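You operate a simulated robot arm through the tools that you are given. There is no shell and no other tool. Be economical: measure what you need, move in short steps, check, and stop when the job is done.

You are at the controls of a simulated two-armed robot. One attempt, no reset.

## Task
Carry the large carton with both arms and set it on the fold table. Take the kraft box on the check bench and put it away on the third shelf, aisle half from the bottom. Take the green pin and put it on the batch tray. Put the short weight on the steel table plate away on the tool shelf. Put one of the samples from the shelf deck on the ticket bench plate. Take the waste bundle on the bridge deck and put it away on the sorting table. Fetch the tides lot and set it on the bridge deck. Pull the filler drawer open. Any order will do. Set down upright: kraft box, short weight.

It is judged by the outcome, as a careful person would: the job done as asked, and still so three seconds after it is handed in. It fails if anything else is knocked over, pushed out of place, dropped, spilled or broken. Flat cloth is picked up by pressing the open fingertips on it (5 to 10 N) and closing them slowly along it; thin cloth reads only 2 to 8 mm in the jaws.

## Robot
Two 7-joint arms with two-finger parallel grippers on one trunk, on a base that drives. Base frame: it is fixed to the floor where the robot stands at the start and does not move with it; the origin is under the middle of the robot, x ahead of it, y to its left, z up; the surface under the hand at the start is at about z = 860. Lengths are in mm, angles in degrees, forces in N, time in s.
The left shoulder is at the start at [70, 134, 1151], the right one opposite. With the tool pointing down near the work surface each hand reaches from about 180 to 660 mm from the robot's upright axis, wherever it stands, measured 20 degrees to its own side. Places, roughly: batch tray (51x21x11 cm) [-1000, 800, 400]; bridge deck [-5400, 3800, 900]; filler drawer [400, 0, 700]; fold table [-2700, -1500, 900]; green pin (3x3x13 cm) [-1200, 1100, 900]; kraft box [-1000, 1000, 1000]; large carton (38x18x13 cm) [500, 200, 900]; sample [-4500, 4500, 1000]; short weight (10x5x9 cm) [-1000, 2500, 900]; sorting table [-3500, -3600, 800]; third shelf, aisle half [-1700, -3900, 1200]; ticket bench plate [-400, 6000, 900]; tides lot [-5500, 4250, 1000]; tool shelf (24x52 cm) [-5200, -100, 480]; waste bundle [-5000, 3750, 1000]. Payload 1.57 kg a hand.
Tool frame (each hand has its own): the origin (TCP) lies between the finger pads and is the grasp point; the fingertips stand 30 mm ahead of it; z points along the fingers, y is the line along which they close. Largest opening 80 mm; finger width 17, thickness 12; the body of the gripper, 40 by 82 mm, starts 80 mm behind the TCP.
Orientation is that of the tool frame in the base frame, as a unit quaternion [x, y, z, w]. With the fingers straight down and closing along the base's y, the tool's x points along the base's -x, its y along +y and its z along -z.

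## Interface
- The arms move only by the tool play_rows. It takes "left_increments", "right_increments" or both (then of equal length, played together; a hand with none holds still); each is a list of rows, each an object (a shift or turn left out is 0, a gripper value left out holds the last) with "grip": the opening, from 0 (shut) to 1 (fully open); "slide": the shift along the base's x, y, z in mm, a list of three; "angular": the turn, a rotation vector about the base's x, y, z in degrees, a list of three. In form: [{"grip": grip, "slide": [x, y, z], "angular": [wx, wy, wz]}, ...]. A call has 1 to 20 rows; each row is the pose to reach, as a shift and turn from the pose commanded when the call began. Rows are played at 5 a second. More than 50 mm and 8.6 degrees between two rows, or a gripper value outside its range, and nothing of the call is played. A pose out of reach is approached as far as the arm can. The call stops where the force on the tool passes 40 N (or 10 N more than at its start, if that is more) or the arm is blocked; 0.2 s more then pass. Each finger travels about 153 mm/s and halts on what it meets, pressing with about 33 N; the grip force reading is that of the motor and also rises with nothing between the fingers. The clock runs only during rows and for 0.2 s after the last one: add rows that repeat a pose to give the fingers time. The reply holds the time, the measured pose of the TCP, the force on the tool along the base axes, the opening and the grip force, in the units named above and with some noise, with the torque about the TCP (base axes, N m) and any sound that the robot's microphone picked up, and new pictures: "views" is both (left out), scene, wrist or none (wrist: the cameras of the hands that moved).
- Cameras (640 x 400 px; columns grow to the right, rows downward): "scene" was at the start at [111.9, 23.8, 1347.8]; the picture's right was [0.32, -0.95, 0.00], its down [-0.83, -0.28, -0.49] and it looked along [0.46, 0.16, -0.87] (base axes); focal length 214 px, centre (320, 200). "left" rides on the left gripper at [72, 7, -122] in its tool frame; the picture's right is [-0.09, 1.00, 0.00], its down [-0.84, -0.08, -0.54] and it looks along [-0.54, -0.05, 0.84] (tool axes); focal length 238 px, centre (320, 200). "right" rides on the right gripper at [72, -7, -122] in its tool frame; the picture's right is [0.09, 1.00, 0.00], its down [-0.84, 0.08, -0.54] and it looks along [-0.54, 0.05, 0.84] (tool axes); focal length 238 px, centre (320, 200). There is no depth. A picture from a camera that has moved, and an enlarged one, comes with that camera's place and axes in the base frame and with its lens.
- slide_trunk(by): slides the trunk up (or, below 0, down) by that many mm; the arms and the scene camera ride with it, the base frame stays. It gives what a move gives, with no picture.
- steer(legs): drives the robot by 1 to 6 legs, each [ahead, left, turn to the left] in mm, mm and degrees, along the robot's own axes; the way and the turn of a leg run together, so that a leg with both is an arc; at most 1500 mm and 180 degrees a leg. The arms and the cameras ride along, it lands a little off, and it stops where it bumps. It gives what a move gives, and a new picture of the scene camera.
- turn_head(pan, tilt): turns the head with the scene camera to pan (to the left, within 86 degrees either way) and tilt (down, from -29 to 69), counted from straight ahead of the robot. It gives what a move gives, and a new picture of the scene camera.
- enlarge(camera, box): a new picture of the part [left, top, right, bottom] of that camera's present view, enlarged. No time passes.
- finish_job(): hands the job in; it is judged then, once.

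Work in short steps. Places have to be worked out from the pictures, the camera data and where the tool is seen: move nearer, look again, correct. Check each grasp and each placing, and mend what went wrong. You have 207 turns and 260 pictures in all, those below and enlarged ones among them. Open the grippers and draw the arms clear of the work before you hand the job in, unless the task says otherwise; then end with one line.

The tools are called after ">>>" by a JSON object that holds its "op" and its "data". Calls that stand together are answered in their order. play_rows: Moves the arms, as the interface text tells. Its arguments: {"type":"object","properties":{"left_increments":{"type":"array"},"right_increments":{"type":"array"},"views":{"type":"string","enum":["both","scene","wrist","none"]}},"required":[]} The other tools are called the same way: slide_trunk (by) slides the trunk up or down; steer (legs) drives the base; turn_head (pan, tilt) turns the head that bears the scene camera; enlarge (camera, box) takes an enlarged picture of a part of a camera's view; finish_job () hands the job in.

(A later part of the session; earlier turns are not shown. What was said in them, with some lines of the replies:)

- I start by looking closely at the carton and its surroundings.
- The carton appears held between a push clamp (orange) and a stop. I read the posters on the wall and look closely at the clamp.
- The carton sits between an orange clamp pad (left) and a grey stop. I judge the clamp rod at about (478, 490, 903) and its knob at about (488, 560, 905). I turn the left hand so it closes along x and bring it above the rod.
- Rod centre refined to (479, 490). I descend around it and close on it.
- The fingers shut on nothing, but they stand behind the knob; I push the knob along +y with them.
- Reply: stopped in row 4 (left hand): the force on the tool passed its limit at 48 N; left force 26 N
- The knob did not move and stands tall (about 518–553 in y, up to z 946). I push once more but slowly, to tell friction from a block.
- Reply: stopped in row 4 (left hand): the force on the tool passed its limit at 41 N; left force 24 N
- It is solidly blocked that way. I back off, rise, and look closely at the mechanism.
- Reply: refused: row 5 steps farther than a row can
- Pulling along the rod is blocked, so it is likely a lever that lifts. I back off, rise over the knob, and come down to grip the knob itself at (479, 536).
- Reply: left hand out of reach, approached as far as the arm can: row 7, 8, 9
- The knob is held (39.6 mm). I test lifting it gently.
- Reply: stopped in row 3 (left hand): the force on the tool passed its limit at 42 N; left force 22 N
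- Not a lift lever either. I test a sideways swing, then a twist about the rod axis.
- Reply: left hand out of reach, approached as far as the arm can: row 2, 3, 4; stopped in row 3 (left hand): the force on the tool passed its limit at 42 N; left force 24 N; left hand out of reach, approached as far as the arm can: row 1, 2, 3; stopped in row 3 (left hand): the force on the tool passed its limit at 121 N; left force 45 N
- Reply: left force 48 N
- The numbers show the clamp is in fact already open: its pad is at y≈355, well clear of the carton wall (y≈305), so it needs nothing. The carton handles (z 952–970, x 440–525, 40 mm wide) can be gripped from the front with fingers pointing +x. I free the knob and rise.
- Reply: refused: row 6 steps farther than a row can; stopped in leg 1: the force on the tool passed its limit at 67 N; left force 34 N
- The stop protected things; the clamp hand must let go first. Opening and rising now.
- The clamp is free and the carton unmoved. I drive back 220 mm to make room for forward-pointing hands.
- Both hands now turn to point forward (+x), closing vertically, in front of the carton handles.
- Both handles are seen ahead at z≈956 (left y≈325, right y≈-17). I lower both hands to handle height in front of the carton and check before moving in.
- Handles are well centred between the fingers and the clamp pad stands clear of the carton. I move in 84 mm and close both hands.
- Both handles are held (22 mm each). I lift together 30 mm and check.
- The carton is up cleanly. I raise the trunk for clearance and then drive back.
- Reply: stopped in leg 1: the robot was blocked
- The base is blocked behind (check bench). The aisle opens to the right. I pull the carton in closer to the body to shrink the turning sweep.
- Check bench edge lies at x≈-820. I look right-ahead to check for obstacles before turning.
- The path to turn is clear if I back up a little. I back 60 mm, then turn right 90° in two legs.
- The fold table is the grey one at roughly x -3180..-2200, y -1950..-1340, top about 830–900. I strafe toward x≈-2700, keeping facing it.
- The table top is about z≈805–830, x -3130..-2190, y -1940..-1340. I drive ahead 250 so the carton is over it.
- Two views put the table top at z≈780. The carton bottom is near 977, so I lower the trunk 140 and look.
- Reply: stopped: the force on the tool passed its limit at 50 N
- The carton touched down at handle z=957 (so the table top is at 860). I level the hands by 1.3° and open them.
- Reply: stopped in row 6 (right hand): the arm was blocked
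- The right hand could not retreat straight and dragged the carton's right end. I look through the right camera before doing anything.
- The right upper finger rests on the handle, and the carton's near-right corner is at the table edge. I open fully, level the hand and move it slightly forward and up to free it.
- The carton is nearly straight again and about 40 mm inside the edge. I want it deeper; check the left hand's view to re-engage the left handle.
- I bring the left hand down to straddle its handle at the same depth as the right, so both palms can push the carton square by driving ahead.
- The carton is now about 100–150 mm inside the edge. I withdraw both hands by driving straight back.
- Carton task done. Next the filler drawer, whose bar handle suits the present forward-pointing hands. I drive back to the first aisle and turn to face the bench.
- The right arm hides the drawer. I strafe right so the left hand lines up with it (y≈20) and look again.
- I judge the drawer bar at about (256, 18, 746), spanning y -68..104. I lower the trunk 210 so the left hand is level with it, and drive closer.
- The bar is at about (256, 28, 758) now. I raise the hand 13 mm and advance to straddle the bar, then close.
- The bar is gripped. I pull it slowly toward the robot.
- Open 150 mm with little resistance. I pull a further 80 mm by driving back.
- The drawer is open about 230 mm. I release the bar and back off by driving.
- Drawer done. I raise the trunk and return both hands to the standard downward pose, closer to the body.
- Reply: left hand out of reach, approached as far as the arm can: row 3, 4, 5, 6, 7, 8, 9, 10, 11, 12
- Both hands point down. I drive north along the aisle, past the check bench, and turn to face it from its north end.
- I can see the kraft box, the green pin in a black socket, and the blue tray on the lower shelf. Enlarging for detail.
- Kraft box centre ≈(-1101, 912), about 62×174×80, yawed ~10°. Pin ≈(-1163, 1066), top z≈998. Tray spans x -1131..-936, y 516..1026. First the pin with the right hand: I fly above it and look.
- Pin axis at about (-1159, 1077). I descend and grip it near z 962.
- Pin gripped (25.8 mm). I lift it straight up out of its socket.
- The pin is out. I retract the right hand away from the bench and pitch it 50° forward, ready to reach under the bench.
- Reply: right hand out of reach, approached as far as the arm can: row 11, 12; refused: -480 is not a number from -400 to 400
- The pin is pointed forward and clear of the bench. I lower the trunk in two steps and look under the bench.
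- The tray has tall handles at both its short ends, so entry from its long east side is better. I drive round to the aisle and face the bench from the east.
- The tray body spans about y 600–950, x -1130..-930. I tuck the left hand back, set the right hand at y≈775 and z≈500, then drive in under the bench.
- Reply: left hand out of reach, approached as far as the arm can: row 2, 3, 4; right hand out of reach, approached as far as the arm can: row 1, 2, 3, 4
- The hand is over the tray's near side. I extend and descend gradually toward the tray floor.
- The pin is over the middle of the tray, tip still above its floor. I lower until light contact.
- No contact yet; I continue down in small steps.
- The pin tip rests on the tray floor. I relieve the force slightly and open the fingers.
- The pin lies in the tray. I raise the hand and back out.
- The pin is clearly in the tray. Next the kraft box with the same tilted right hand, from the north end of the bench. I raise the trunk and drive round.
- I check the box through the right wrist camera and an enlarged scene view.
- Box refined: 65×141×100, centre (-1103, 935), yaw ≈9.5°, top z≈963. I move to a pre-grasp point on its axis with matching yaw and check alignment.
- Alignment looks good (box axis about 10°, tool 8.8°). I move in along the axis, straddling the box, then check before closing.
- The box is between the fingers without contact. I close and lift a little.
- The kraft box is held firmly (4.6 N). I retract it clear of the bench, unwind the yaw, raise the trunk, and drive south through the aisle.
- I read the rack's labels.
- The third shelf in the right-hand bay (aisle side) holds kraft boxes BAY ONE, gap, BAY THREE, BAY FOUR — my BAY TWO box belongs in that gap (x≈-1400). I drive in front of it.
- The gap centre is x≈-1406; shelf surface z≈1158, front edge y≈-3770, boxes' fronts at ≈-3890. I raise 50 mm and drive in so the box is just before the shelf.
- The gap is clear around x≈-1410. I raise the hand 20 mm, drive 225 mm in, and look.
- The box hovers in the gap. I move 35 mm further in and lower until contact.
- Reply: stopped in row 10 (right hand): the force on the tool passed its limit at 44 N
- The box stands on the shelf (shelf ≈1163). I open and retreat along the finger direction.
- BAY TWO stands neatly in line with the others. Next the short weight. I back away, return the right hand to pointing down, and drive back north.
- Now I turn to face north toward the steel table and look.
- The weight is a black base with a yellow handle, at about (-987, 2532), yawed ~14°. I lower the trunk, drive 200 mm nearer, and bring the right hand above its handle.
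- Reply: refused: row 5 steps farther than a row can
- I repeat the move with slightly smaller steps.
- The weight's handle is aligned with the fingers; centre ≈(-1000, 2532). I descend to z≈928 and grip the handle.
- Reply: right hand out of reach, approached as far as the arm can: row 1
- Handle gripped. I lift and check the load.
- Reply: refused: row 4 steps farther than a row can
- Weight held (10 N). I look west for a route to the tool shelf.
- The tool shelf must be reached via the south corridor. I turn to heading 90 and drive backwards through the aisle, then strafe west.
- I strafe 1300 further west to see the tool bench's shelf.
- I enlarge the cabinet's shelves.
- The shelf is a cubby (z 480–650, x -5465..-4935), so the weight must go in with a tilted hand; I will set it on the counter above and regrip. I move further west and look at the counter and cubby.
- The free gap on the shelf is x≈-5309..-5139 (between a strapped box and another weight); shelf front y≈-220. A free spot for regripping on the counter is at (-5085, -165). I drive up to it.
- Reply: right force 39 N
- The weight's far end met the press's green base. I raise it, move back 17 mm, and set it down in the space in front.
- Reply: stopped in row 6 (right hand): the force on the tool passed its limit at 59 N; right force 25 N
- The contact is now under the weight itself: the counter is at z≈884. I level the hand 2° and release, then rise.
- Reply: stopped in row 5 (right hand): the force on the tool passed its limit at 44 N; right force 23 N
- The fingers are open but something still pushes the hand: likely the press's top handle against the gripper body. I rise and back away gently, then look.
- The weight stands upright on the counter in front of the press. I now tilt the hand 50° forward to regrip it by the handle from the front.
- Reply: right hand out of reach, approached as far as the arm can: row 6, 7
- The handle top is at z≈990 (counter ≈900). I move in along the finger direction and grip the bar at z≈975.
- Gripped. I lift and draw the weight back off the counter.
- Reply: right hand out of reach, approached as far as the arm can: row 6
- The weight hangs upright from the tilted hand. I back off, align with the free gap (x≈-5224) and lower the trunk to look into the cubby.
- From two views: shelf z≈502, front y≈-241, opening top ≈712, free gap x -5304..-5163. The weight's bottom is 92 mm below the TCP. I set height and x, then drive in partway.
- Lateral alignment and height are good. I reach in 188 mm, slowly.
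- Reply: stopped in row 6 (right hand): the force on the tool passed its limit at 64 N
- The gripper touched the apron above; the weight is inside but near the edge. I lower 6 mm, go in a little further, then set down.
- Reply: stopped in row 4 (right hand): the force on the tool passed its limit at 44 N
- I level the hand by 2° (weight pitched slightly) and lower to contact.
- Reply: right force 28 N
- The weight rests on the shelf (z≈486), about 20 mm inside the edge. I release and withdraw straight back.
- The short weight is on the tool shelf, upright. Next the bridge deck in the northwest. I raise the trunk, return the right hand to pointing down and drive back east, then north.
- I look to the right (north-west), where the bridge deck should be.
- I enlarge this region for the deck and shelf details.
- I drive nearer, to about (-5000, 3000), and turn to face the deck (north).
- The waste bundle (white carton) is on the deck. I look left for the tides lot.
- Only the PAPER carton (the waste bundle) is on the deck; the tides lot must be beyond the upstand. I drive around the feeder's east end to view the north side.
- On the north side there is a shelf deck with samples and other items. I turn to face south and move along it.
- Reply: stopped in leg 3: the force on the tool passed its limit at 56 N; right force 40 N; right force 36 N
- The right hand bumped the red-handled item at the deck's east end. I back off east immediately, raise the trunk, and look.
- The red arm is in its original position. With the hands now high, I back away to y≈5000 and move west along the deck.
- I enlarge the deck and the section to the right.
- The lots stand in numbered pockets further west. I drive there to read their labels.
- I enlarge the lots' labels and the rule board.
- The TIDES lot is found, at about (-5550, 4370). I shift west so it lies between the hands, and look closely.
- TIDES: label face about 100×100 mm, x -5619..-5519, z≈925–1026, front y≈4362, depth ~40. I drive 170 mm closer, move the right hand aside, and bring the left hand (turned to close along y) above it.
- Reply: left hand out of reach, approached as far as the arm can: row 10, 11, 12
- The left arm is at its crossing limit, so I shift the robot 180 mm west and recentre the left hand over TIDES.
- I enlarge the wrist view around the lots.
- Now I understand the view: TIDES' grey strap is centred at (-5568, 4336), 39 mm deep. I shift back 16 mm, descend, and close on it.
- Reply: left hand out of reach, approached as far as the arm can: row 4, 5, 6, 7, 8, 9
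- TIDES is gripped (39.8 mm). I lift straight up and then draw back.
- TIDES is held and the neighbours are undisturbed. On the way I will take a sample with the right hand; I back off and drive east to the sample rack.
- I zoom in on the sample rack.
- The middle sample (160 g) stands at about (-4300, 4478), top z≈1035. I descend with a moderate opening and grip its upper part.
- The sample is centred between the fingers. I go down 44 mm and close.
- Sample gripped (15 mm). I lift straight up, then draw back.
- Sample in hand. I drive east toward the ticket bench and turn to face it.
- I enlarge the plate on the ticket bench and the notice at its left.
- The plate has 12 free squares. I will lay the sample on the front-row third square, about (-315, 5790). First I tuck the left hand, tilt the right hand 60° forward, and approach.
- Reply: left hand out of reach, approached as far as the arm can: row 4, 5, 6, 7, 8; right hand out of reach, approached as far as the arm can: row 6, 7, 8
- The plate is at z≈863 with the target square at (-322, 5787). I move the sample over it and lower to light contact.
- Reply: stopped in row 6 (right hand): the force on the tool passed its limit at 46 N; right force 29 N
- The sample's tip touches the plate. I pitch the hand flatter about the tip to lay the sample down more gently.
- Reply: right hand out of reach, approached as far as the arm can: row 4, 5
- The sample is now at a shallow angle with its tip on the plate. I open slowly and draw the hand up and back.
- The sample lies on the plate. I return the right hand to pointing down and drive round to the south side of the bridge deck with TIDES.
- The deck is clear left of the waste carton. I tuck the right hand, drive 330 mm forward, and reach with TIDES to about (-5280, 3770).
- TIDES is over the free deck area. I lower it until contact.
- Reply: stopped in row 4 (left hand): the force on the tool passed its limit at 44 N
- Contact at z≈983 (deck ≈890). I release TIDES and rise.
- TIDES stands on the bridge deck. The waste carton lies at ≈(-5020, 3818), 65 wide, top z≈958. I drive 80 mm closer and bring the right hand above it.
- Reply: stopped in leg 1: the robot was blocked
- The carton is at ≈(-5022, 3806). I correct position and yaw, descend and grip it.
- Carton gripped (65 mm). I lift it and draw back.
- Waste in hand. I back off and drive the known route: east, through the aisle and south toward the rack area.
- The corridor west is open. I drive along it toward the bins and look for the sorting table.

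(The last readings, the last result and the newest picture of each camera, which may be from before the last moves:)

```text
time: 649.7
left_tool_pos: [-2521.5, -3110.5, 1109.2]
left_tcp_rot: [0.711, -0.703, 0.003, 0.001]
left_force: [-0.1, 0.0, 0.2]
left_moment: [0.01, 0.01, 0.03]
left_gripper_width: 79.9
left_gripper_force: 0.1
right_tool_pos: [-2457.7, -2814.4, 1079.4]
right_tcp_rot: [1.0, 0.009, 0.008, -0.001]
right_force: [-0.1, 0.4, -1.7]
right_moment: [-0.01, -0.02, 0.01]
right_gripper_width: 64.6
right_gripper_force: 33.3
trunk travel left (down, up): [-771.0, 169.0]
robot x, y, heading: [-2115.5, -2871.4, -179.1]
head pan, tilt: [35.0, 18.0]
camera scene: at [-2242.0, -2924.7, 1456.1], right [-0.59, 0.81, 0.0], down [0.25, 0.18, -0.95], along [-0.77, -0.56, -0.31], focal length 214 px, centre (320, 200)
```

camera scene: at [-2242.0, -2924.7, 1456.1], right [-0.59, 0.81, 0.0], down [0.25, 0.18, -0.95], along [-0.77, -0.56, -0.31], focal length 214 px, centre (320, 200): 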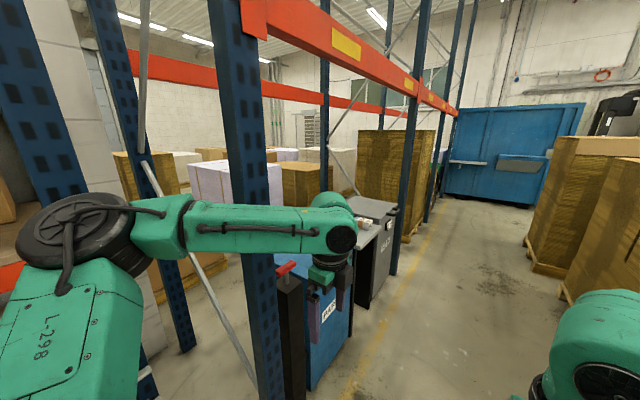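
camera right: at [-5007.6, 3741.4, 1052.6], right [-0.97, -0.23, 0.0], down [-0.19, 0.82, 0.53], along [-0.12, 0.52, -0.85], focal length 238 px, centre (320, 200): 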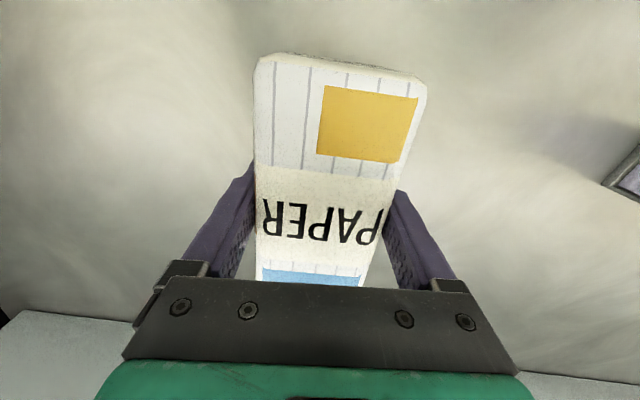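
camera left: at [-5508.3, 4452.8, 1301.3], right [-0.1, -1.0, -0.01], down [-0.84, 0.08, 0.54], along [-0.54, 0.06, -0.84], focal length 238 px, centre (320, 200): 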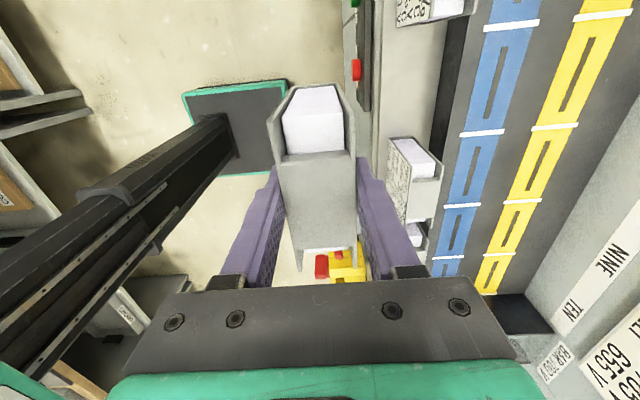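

The sorting table is the grey surface between the bins at about (-3450, -3560), with other bundles on it. I drive in front and turn to face it.

>>> {"op": "steer", "data": {"legs": [[1290, -130, -0.9], [0, 0, 90]]}}

>>> {"op": "turn_head", "data": {"pan": 0, "tilt": 35}}

```text
time: 660.0
left_tool_pos: [-3187.2, -3170.1, 1108.8]
left_tcp_rot: [1.0, -0.011, 0.001, -0.001]
left_force: [-0.1, 0.3, -0.5]
left_moment: [0.01, -0.02, -0.03]
left_gripper_width: 79.9
left_gripper_force: 0.1
right_tool_pos: [-3479.7, -3094.8, 1079.0]
right_tcp_rot: [0.712, 0.702, 0.005, -0.006]
right_force: [0.8, -0.1, -1.3]
right_moment: [-0.02, 0.01, 0.03]
right_gripper_width: 64.6
right_gripper_force: 32.8
trunk travel left (down, up): [-771.0, 169.0]
robot x, y, heading: [-3410.7, -2751.9, -90.7]
head pan, tilt: [35.0, 18.0]
camera scene: at [-3360.6, -2881.1, 1456.1], right [-0.83, -0.56, 0.0], down [-0.17, 0.26, -0.95], along [0.53, -0.79, -0.31], focal length 214 px, centre (320, 200)
```

scene: 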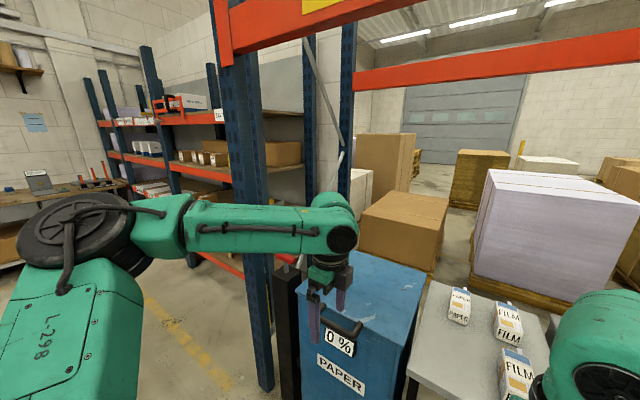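

```text
time: 661.0
left_tool_pos: [-3185.7, -3170.2, 1109.5]
left_tcp_rot: [1.0, -0.011, 0.002, -0.001]
left_force: [0.5, 0.6, -0.3]
left_moment: [0.02, -0.01, -0.02]
left_gripper_width: 80.0
left_gripper_force: 0.0
right_tool_pos: [-3480.2, -3094.7, 1079.2]
right_tcp_rot: [0.712, 0.702, 0.005, -0.006]
right_force: [-0.9, -0.5, -1.7]
right_moment: [-0.01, -0.01, 0.01]
right_gripper_width: 64.6
right_gripper_force: 32.8
trunk travel left (down, up): [-771.0, 169.0]
robot x, y, heading: [-3412.1, -2752.0, -91.0]
head pan, tilt: [0.0, 35.0]
camera scene: at [-3414.0, -2891.8, 1429.0], right [-1.0, 0.02, 0.0], down [0.01, 0.57, -0.82], along [-0.01, -0.82, -0.57], focal length 214 px, centre (320, 200)
```

scene: 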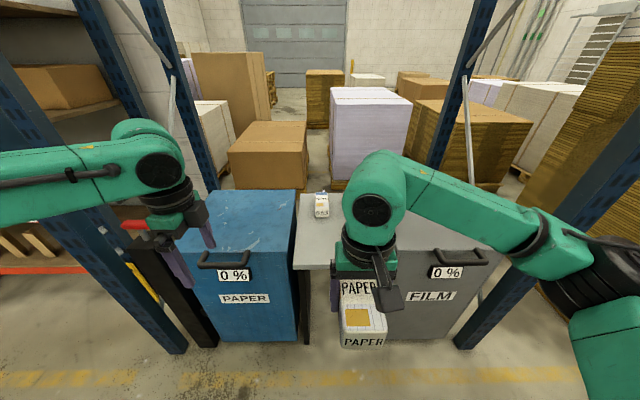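

The table holds three bundles in a 2×2 pattern with the free spot at ≈(-3435, -3525), beside the other PAPER bundle. I drive up and move the carton above it.

>>> {"op": "steer", "data": {"legs": [[240, 40, 1]]}}

>>> {"op": "play_rows", "data": {"right_increments": [{"slide": [0, -40, 0]}, {"slide": [0, -85, 0]}, {"slide": [0, -130, -20]}, {"slide": [0, -170, -50]}, {"slide": [0, -185, -95]}, {"slide": [0, -185, -130]}], "views": "scene"}}

```text
time: 662.8
left_tool_pos: [-3143.7, -3406.0, 1110.3]
left_tcp_rot: [1.0, -0.005, 0.003, 0.0]
left_force: [0.1, 0.0, -0.5]
left_moment: [-0.03, 0.04, 0.01]
left_gripper_width: 80.1
left_gripper_force: 0.1
right_tool_pos: [-3437.0, -3334.8, 1079.0]
right_tcp_rot: [0.706, 0.708, 0.003, -0.006]
right_force: [-0.3, -0.4, -1.9]
right_moment: [-0.01, 0.02, 0.03]
right_gripper_width: 64.7
right_gripper_force: 33.0
trunk travel left (down, up): [-771.0, 169.0]
robot x, y, heading: [-3373.2, -2992.0, -90.1]
head pan, tilt: [0.0, 35.0]
camera scene: at [-3374.7, -3130.3, 1429.2], right [-1.0, 0.0, 0.0], down [0.0, 0.57, -0.82], along [0.0, -0.82, -0.57], focal length 214 px, centre (320, 200)
```

scene: 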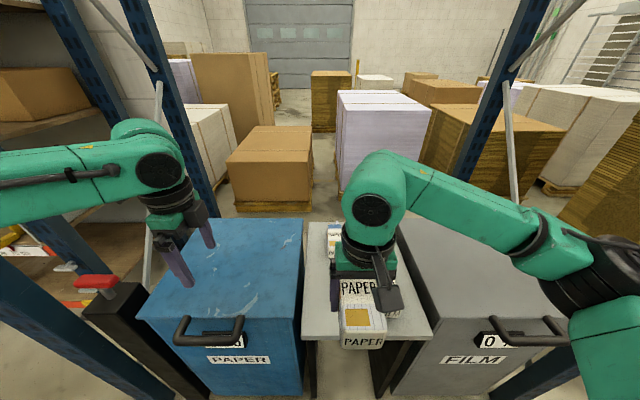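

```text
time: 664.2
left_tool_pos: [-3143.5, -3408.5, 1108.7]
left_tcp_rot: [1.0, -0.004, 0.002, -0.002]
left_force: [0.1, -0.3, -0.1]
left_moment: [0.03, -0.04, -0.03]
left_gripper_width: 80.1
left_gripper_force: 0.1
right_tool_pos: [-3436.8, -3521.8, 948.4]
right_tcp_rot: [0.706, 0.709, 0.005, -0.006]
right_force: [0.0, 0.6, -1.5]
right_moment: [0.0, 0.04, 0.03]
right_gripper_width: 64.6
right_gripper_force: 32.9
trunk travel left (down, up): [-771.0, 169.0]
robot x, y, heading: [-3371.8, -2996.3, -89.8]
head pan, tilt: [0.0, 35.0]
camera scene: at [-3374.8, -3132.7, 1429.0], right [-1.0, 0.0, 0.0], down [0.0, 0.57, -0.82], along [0.0, -0.82, -0.57], focal length 214 px, centre (320, 200)
```

scene: 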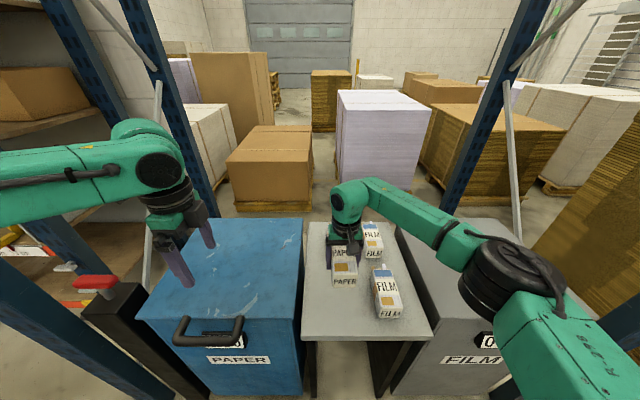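

I zoom in to check the clearance to the neighbouring bundles.

>>> {"op": "enlarge", "data": {"camera": "scene", "box": [290, 200, 450, 350]}}

>>> {"op": "enlarge", "data": {"camera": "right", "box": [0, 0, 640, 400]}}

```text
2.67 times, centred on (370, 275) of scene
camera zoom: at [-3374.8, -3132.7, 1429.0], right [-1.0, 0.0, 0.0], down [0.0, 0.57, -0.82], along [0.0, -0.82, -0.57], focal length 572 px, centre (187, 0)
```

zoom: 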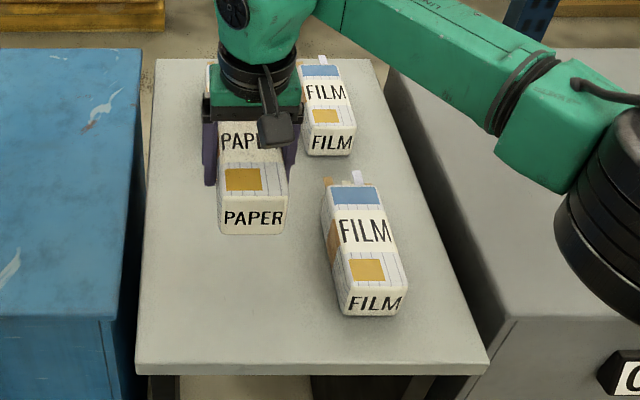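

```text
1.00 times, centred on (320, 200) of right (not enlarged: the box is as wide or as high as the picture)
camera zoom: at [-3443.2, -3452.9, 1071.1], right [1.0, 0.09, 0.0], down [0.08, -0.84, 0.53], along [0.05, -0.53, -0.85], focal length 238 px, centre (320, 200)
```

zoom: 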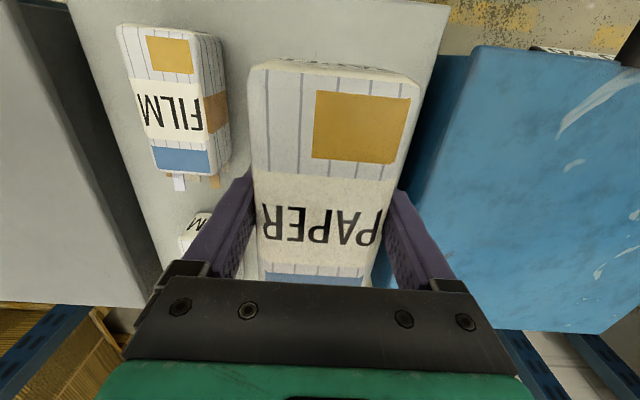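

Clear on all sides. I lower until contact with the table.

>>> {"op": "play_rows", "data": {"right_increments": [{"slide": [0, 8, -25]}, {"slide": [0, 12, -50]}, {"slide": [0, 12, -65]}, {"slide": [0, 12, -75]}, {"slide": [0, 12, -83]}, {"slide": [0, 12, -91]}, {"slide": [0, 12, -99]}, {"slide": [0, 12, -107]}, {"slide": [0, 12, -115]}, {"slide": [0, 12, -123]}, {"slide": [0, 12, -131]}], "views": "scene"}}

```text
time: 666.6
left_tool_pos: [-3142.9, -3407.5, 1109.8]
left_tcp_rot: [1.0, -0.004, 0.002, -0.002]
left_force: [-1.0, 0.1, -0.3]
left_moment: [0.02, -0.01, 0.01]
left_gripper_width: 80.1
left_gripper_force: 0.0
right_tool_pos: [-3436.2, -3509.2, 817.4]
right_tcp_rot: [0.706, 0.708, 0.005, -0.007]
right_force: [0.2, 0.7, -0.2]
right_moment: [-0.01, 0.0, 0.0]
right_gripper_width: 64.7
right_gripper_force: 32.8
trunk travel left (down, up): [-771.0, 169.0]
robot x, y, heading: [-3375.6, -3000.1, -90.0]
head pan, tilt: [0.0, 35.0]
camera scene: at [-3374.3, -3132.4, 1429.0], right [-1.0, 0.0, 0.0], down [0.0, 0.57, -0.82], along [0.0, -0.82, -0.57], focal length 214 px, centre (320, 200)
```

scene: 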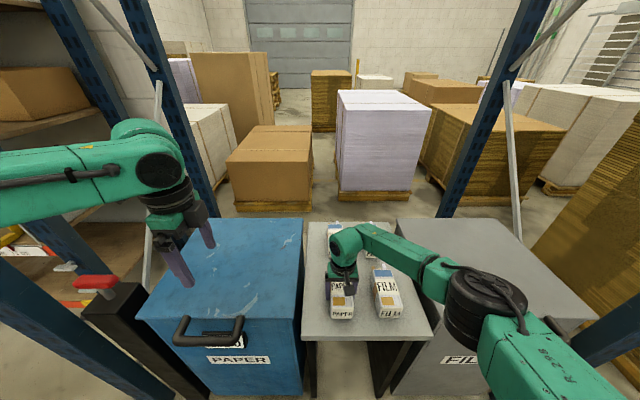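

Weight is just being taken up; I continue down a little to make firm contact.

>>> {"op": "play_rows", "data": {"right_increments": [{"slide": [0, 0, -3]}, {"slide": [0, 0, -6]}, {"slide": [0, 0, -9]}, {"slide": [0, 0, -12]}, {"slide": [0, 0, -15]}], "views": "none"}}

```text
time: 667.9
left_tool_pos: [-3143.5, -3403.2, 1110.6]
left_tcp_rot: [1.0, -0.004, 0.002, 0.001]
left_force: [0.1, 0.2, 0.0]
left_moment: [-0.01, 0.02, 0.0]
left_gripper_width: 80.0
left_gripper_force: 0.0
right_tool_pos: [-3436.2, -3508.3, 808.8]
right_tcp_rot: [0.708, 0.707, 0.003, -0.002]
right_force: [-4.3, 9.2, 19.5]
right_moment: [0.11, 0.85, -0.34]
right_gripper_width: 64.7
right_gripper_force: 33.1
trunk travel left (down, up): [-771.0, 169.0]
robot x, y, heading: [-3375.0, -3001.4, -89.8]
head pan, tilt: [0.0, 35.0]
stopped in row 5 (right hand): the force on the tool passed its limit at 41 N (the readings are from after the stop); the commanded pose is now the measured one
```

Firm contact at z≈809. I release, rise straight up and withdraw.

>>> {"op": "play_rows", "data": {"right_increments": [{"slide": [0, 0, 2]}, {"slide": [0, 0, 2], "grip": 0.84}, {"slide": [0, 0, 2], "grip": 0.92}, {"slide": [0, 0, 2], "grip": 1}, {"slide": [0, 0, 2], "grip": 1}, {"slide": [0, 0, 40]}, {"slide": [0, 0, 85]}, {"slide": [0, 0, 130]}, {"slide": [0, 0, 175]}, {"slide": [0, 40, 200]}, {"slide": [0, 85, 210]}, {"slide": [0, 130, 210]}], "views": "both"}}

```text
time: 670.5
left_tool_pos: [-3142.2, -3406.4, 1108.9]
left_tcp_rot: [1.0, -0.005, 0.002, -0.001]
left_force: [-0.2, -0.2, 0.5]
left_moment: [-0.03, 0.0, 0.02]
left_gripper_width: 80.0
left_gripper_force: 0.1
right_tool_pos: [-3437.8, -3381.2, 1018.9]
right_tcp_rot: [0.707, 0.707, 0.003, -0.001]
right_force: [-0.1, 0.8, -0.6]
right_moment: [0.0, -0.03, -0.02]
right_gripper_width: 80.2
right_gripper_force: 0.0
trunk travel left (down, up): [-771.0, 169.0]
robot x, y, heading: [-3374.1, -2998.5, -90.2]
head pan, tilt: [0.0, 35.0]
camera scene: at [-3374.5, -3130.9, 1429.2], right [-1.0, 0.0, 0.0], down [0.0, 0.57, -0.82], along [0.0, -0.82, -0.57], focal length 214 px, centre (320, 200)
camera right: at [-3443.1, -3311.4, 1140.5], right [1.0, 0.09, 0.0], down [0.08, -0.84, 0.54], along [0.05, -0.53, -0.84], focal length 238 px, centre (320, 200)
```

scene: 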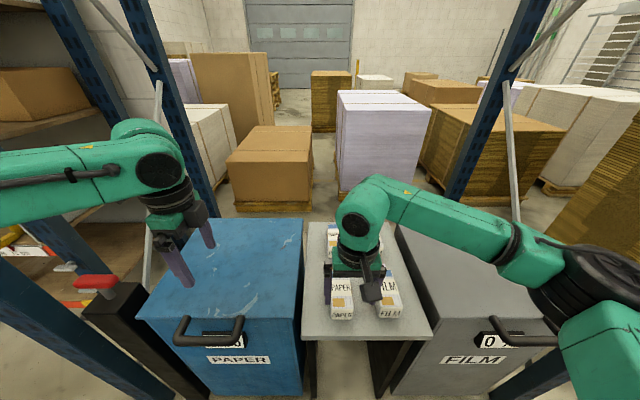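
right: 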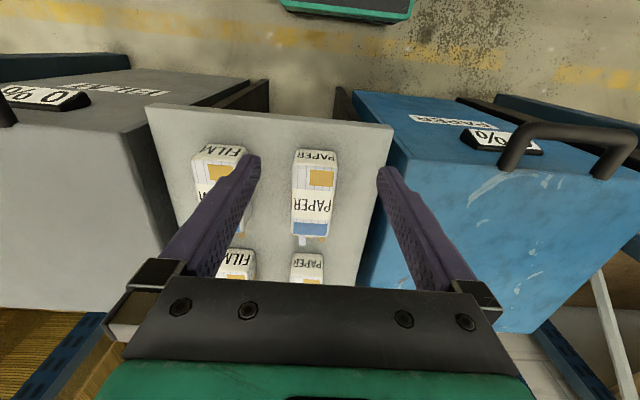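

The bundle stands in the free spot beside the other PAPER bundle. I back the robot clear before handing in.

>>> {"op": "steer", "data": {"legs": [[-200, 0, 0]]}}

```text
time: 672.1
left_tool_pos: [-3142.2, -3210.9, 1108.9]
left_tcp_rot: [1.0, -0.005, 0.002, -0.002]
left_force: [0.1, 0.6, 0.3]
left_moment: [-0.02, -0.01, 0.01]
left_gripper_width: 80.4
left_gripper_force: 0.0
right_tool_pos: [-3435.8, -3185.4, 1017.2]
right_tcp_rot: [0.707, 0.707, 0.004, -0.003]
right_force: [-0.1, 0.1, -0.2]
right_moment: [0.0, 0.02, 0.02]
right_gripper_width: 80.0
right_gripper_force: 0.0
trunk travel left (down, up): [-771.0, 169.0]
robot x, y, heading: [-3377.5, -2801.1, -90.0]
head pan, tilt: [0.0, 35.0]
camera scene: at [-3374.2, -2934.8, 1428.7], right [-1.0, 0.0, 0.0], down [0.0, 0.58, -0.82], along [0.0, -0.82, -0.58], focal length 214 px, centre (320, 200)
```

scene: 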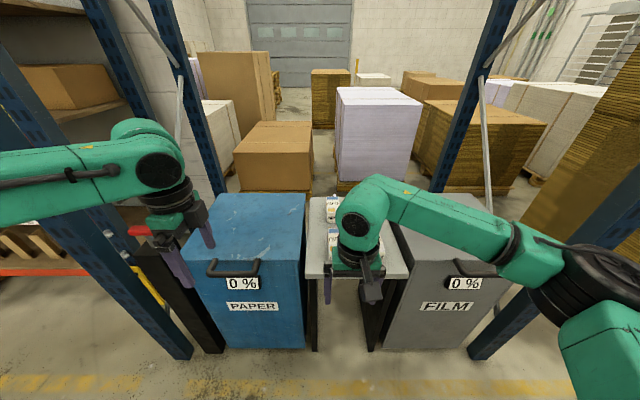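

All eight parts are done, the grippers are open and the arms are clear. I hand the job in.

>>> {"op": "finish_job", "data": {}}

```text
The job is handed in.
```

All eight items were placed as asked, the kraft box and short weight were set down upright, and the job is handed in. On the way, the large carton was dragged to the fold table's edge and pushed back in, a hand bumped a red-handled arm by the sample deck, and the short weight touched the green press. None of these left anything visibly out of place.
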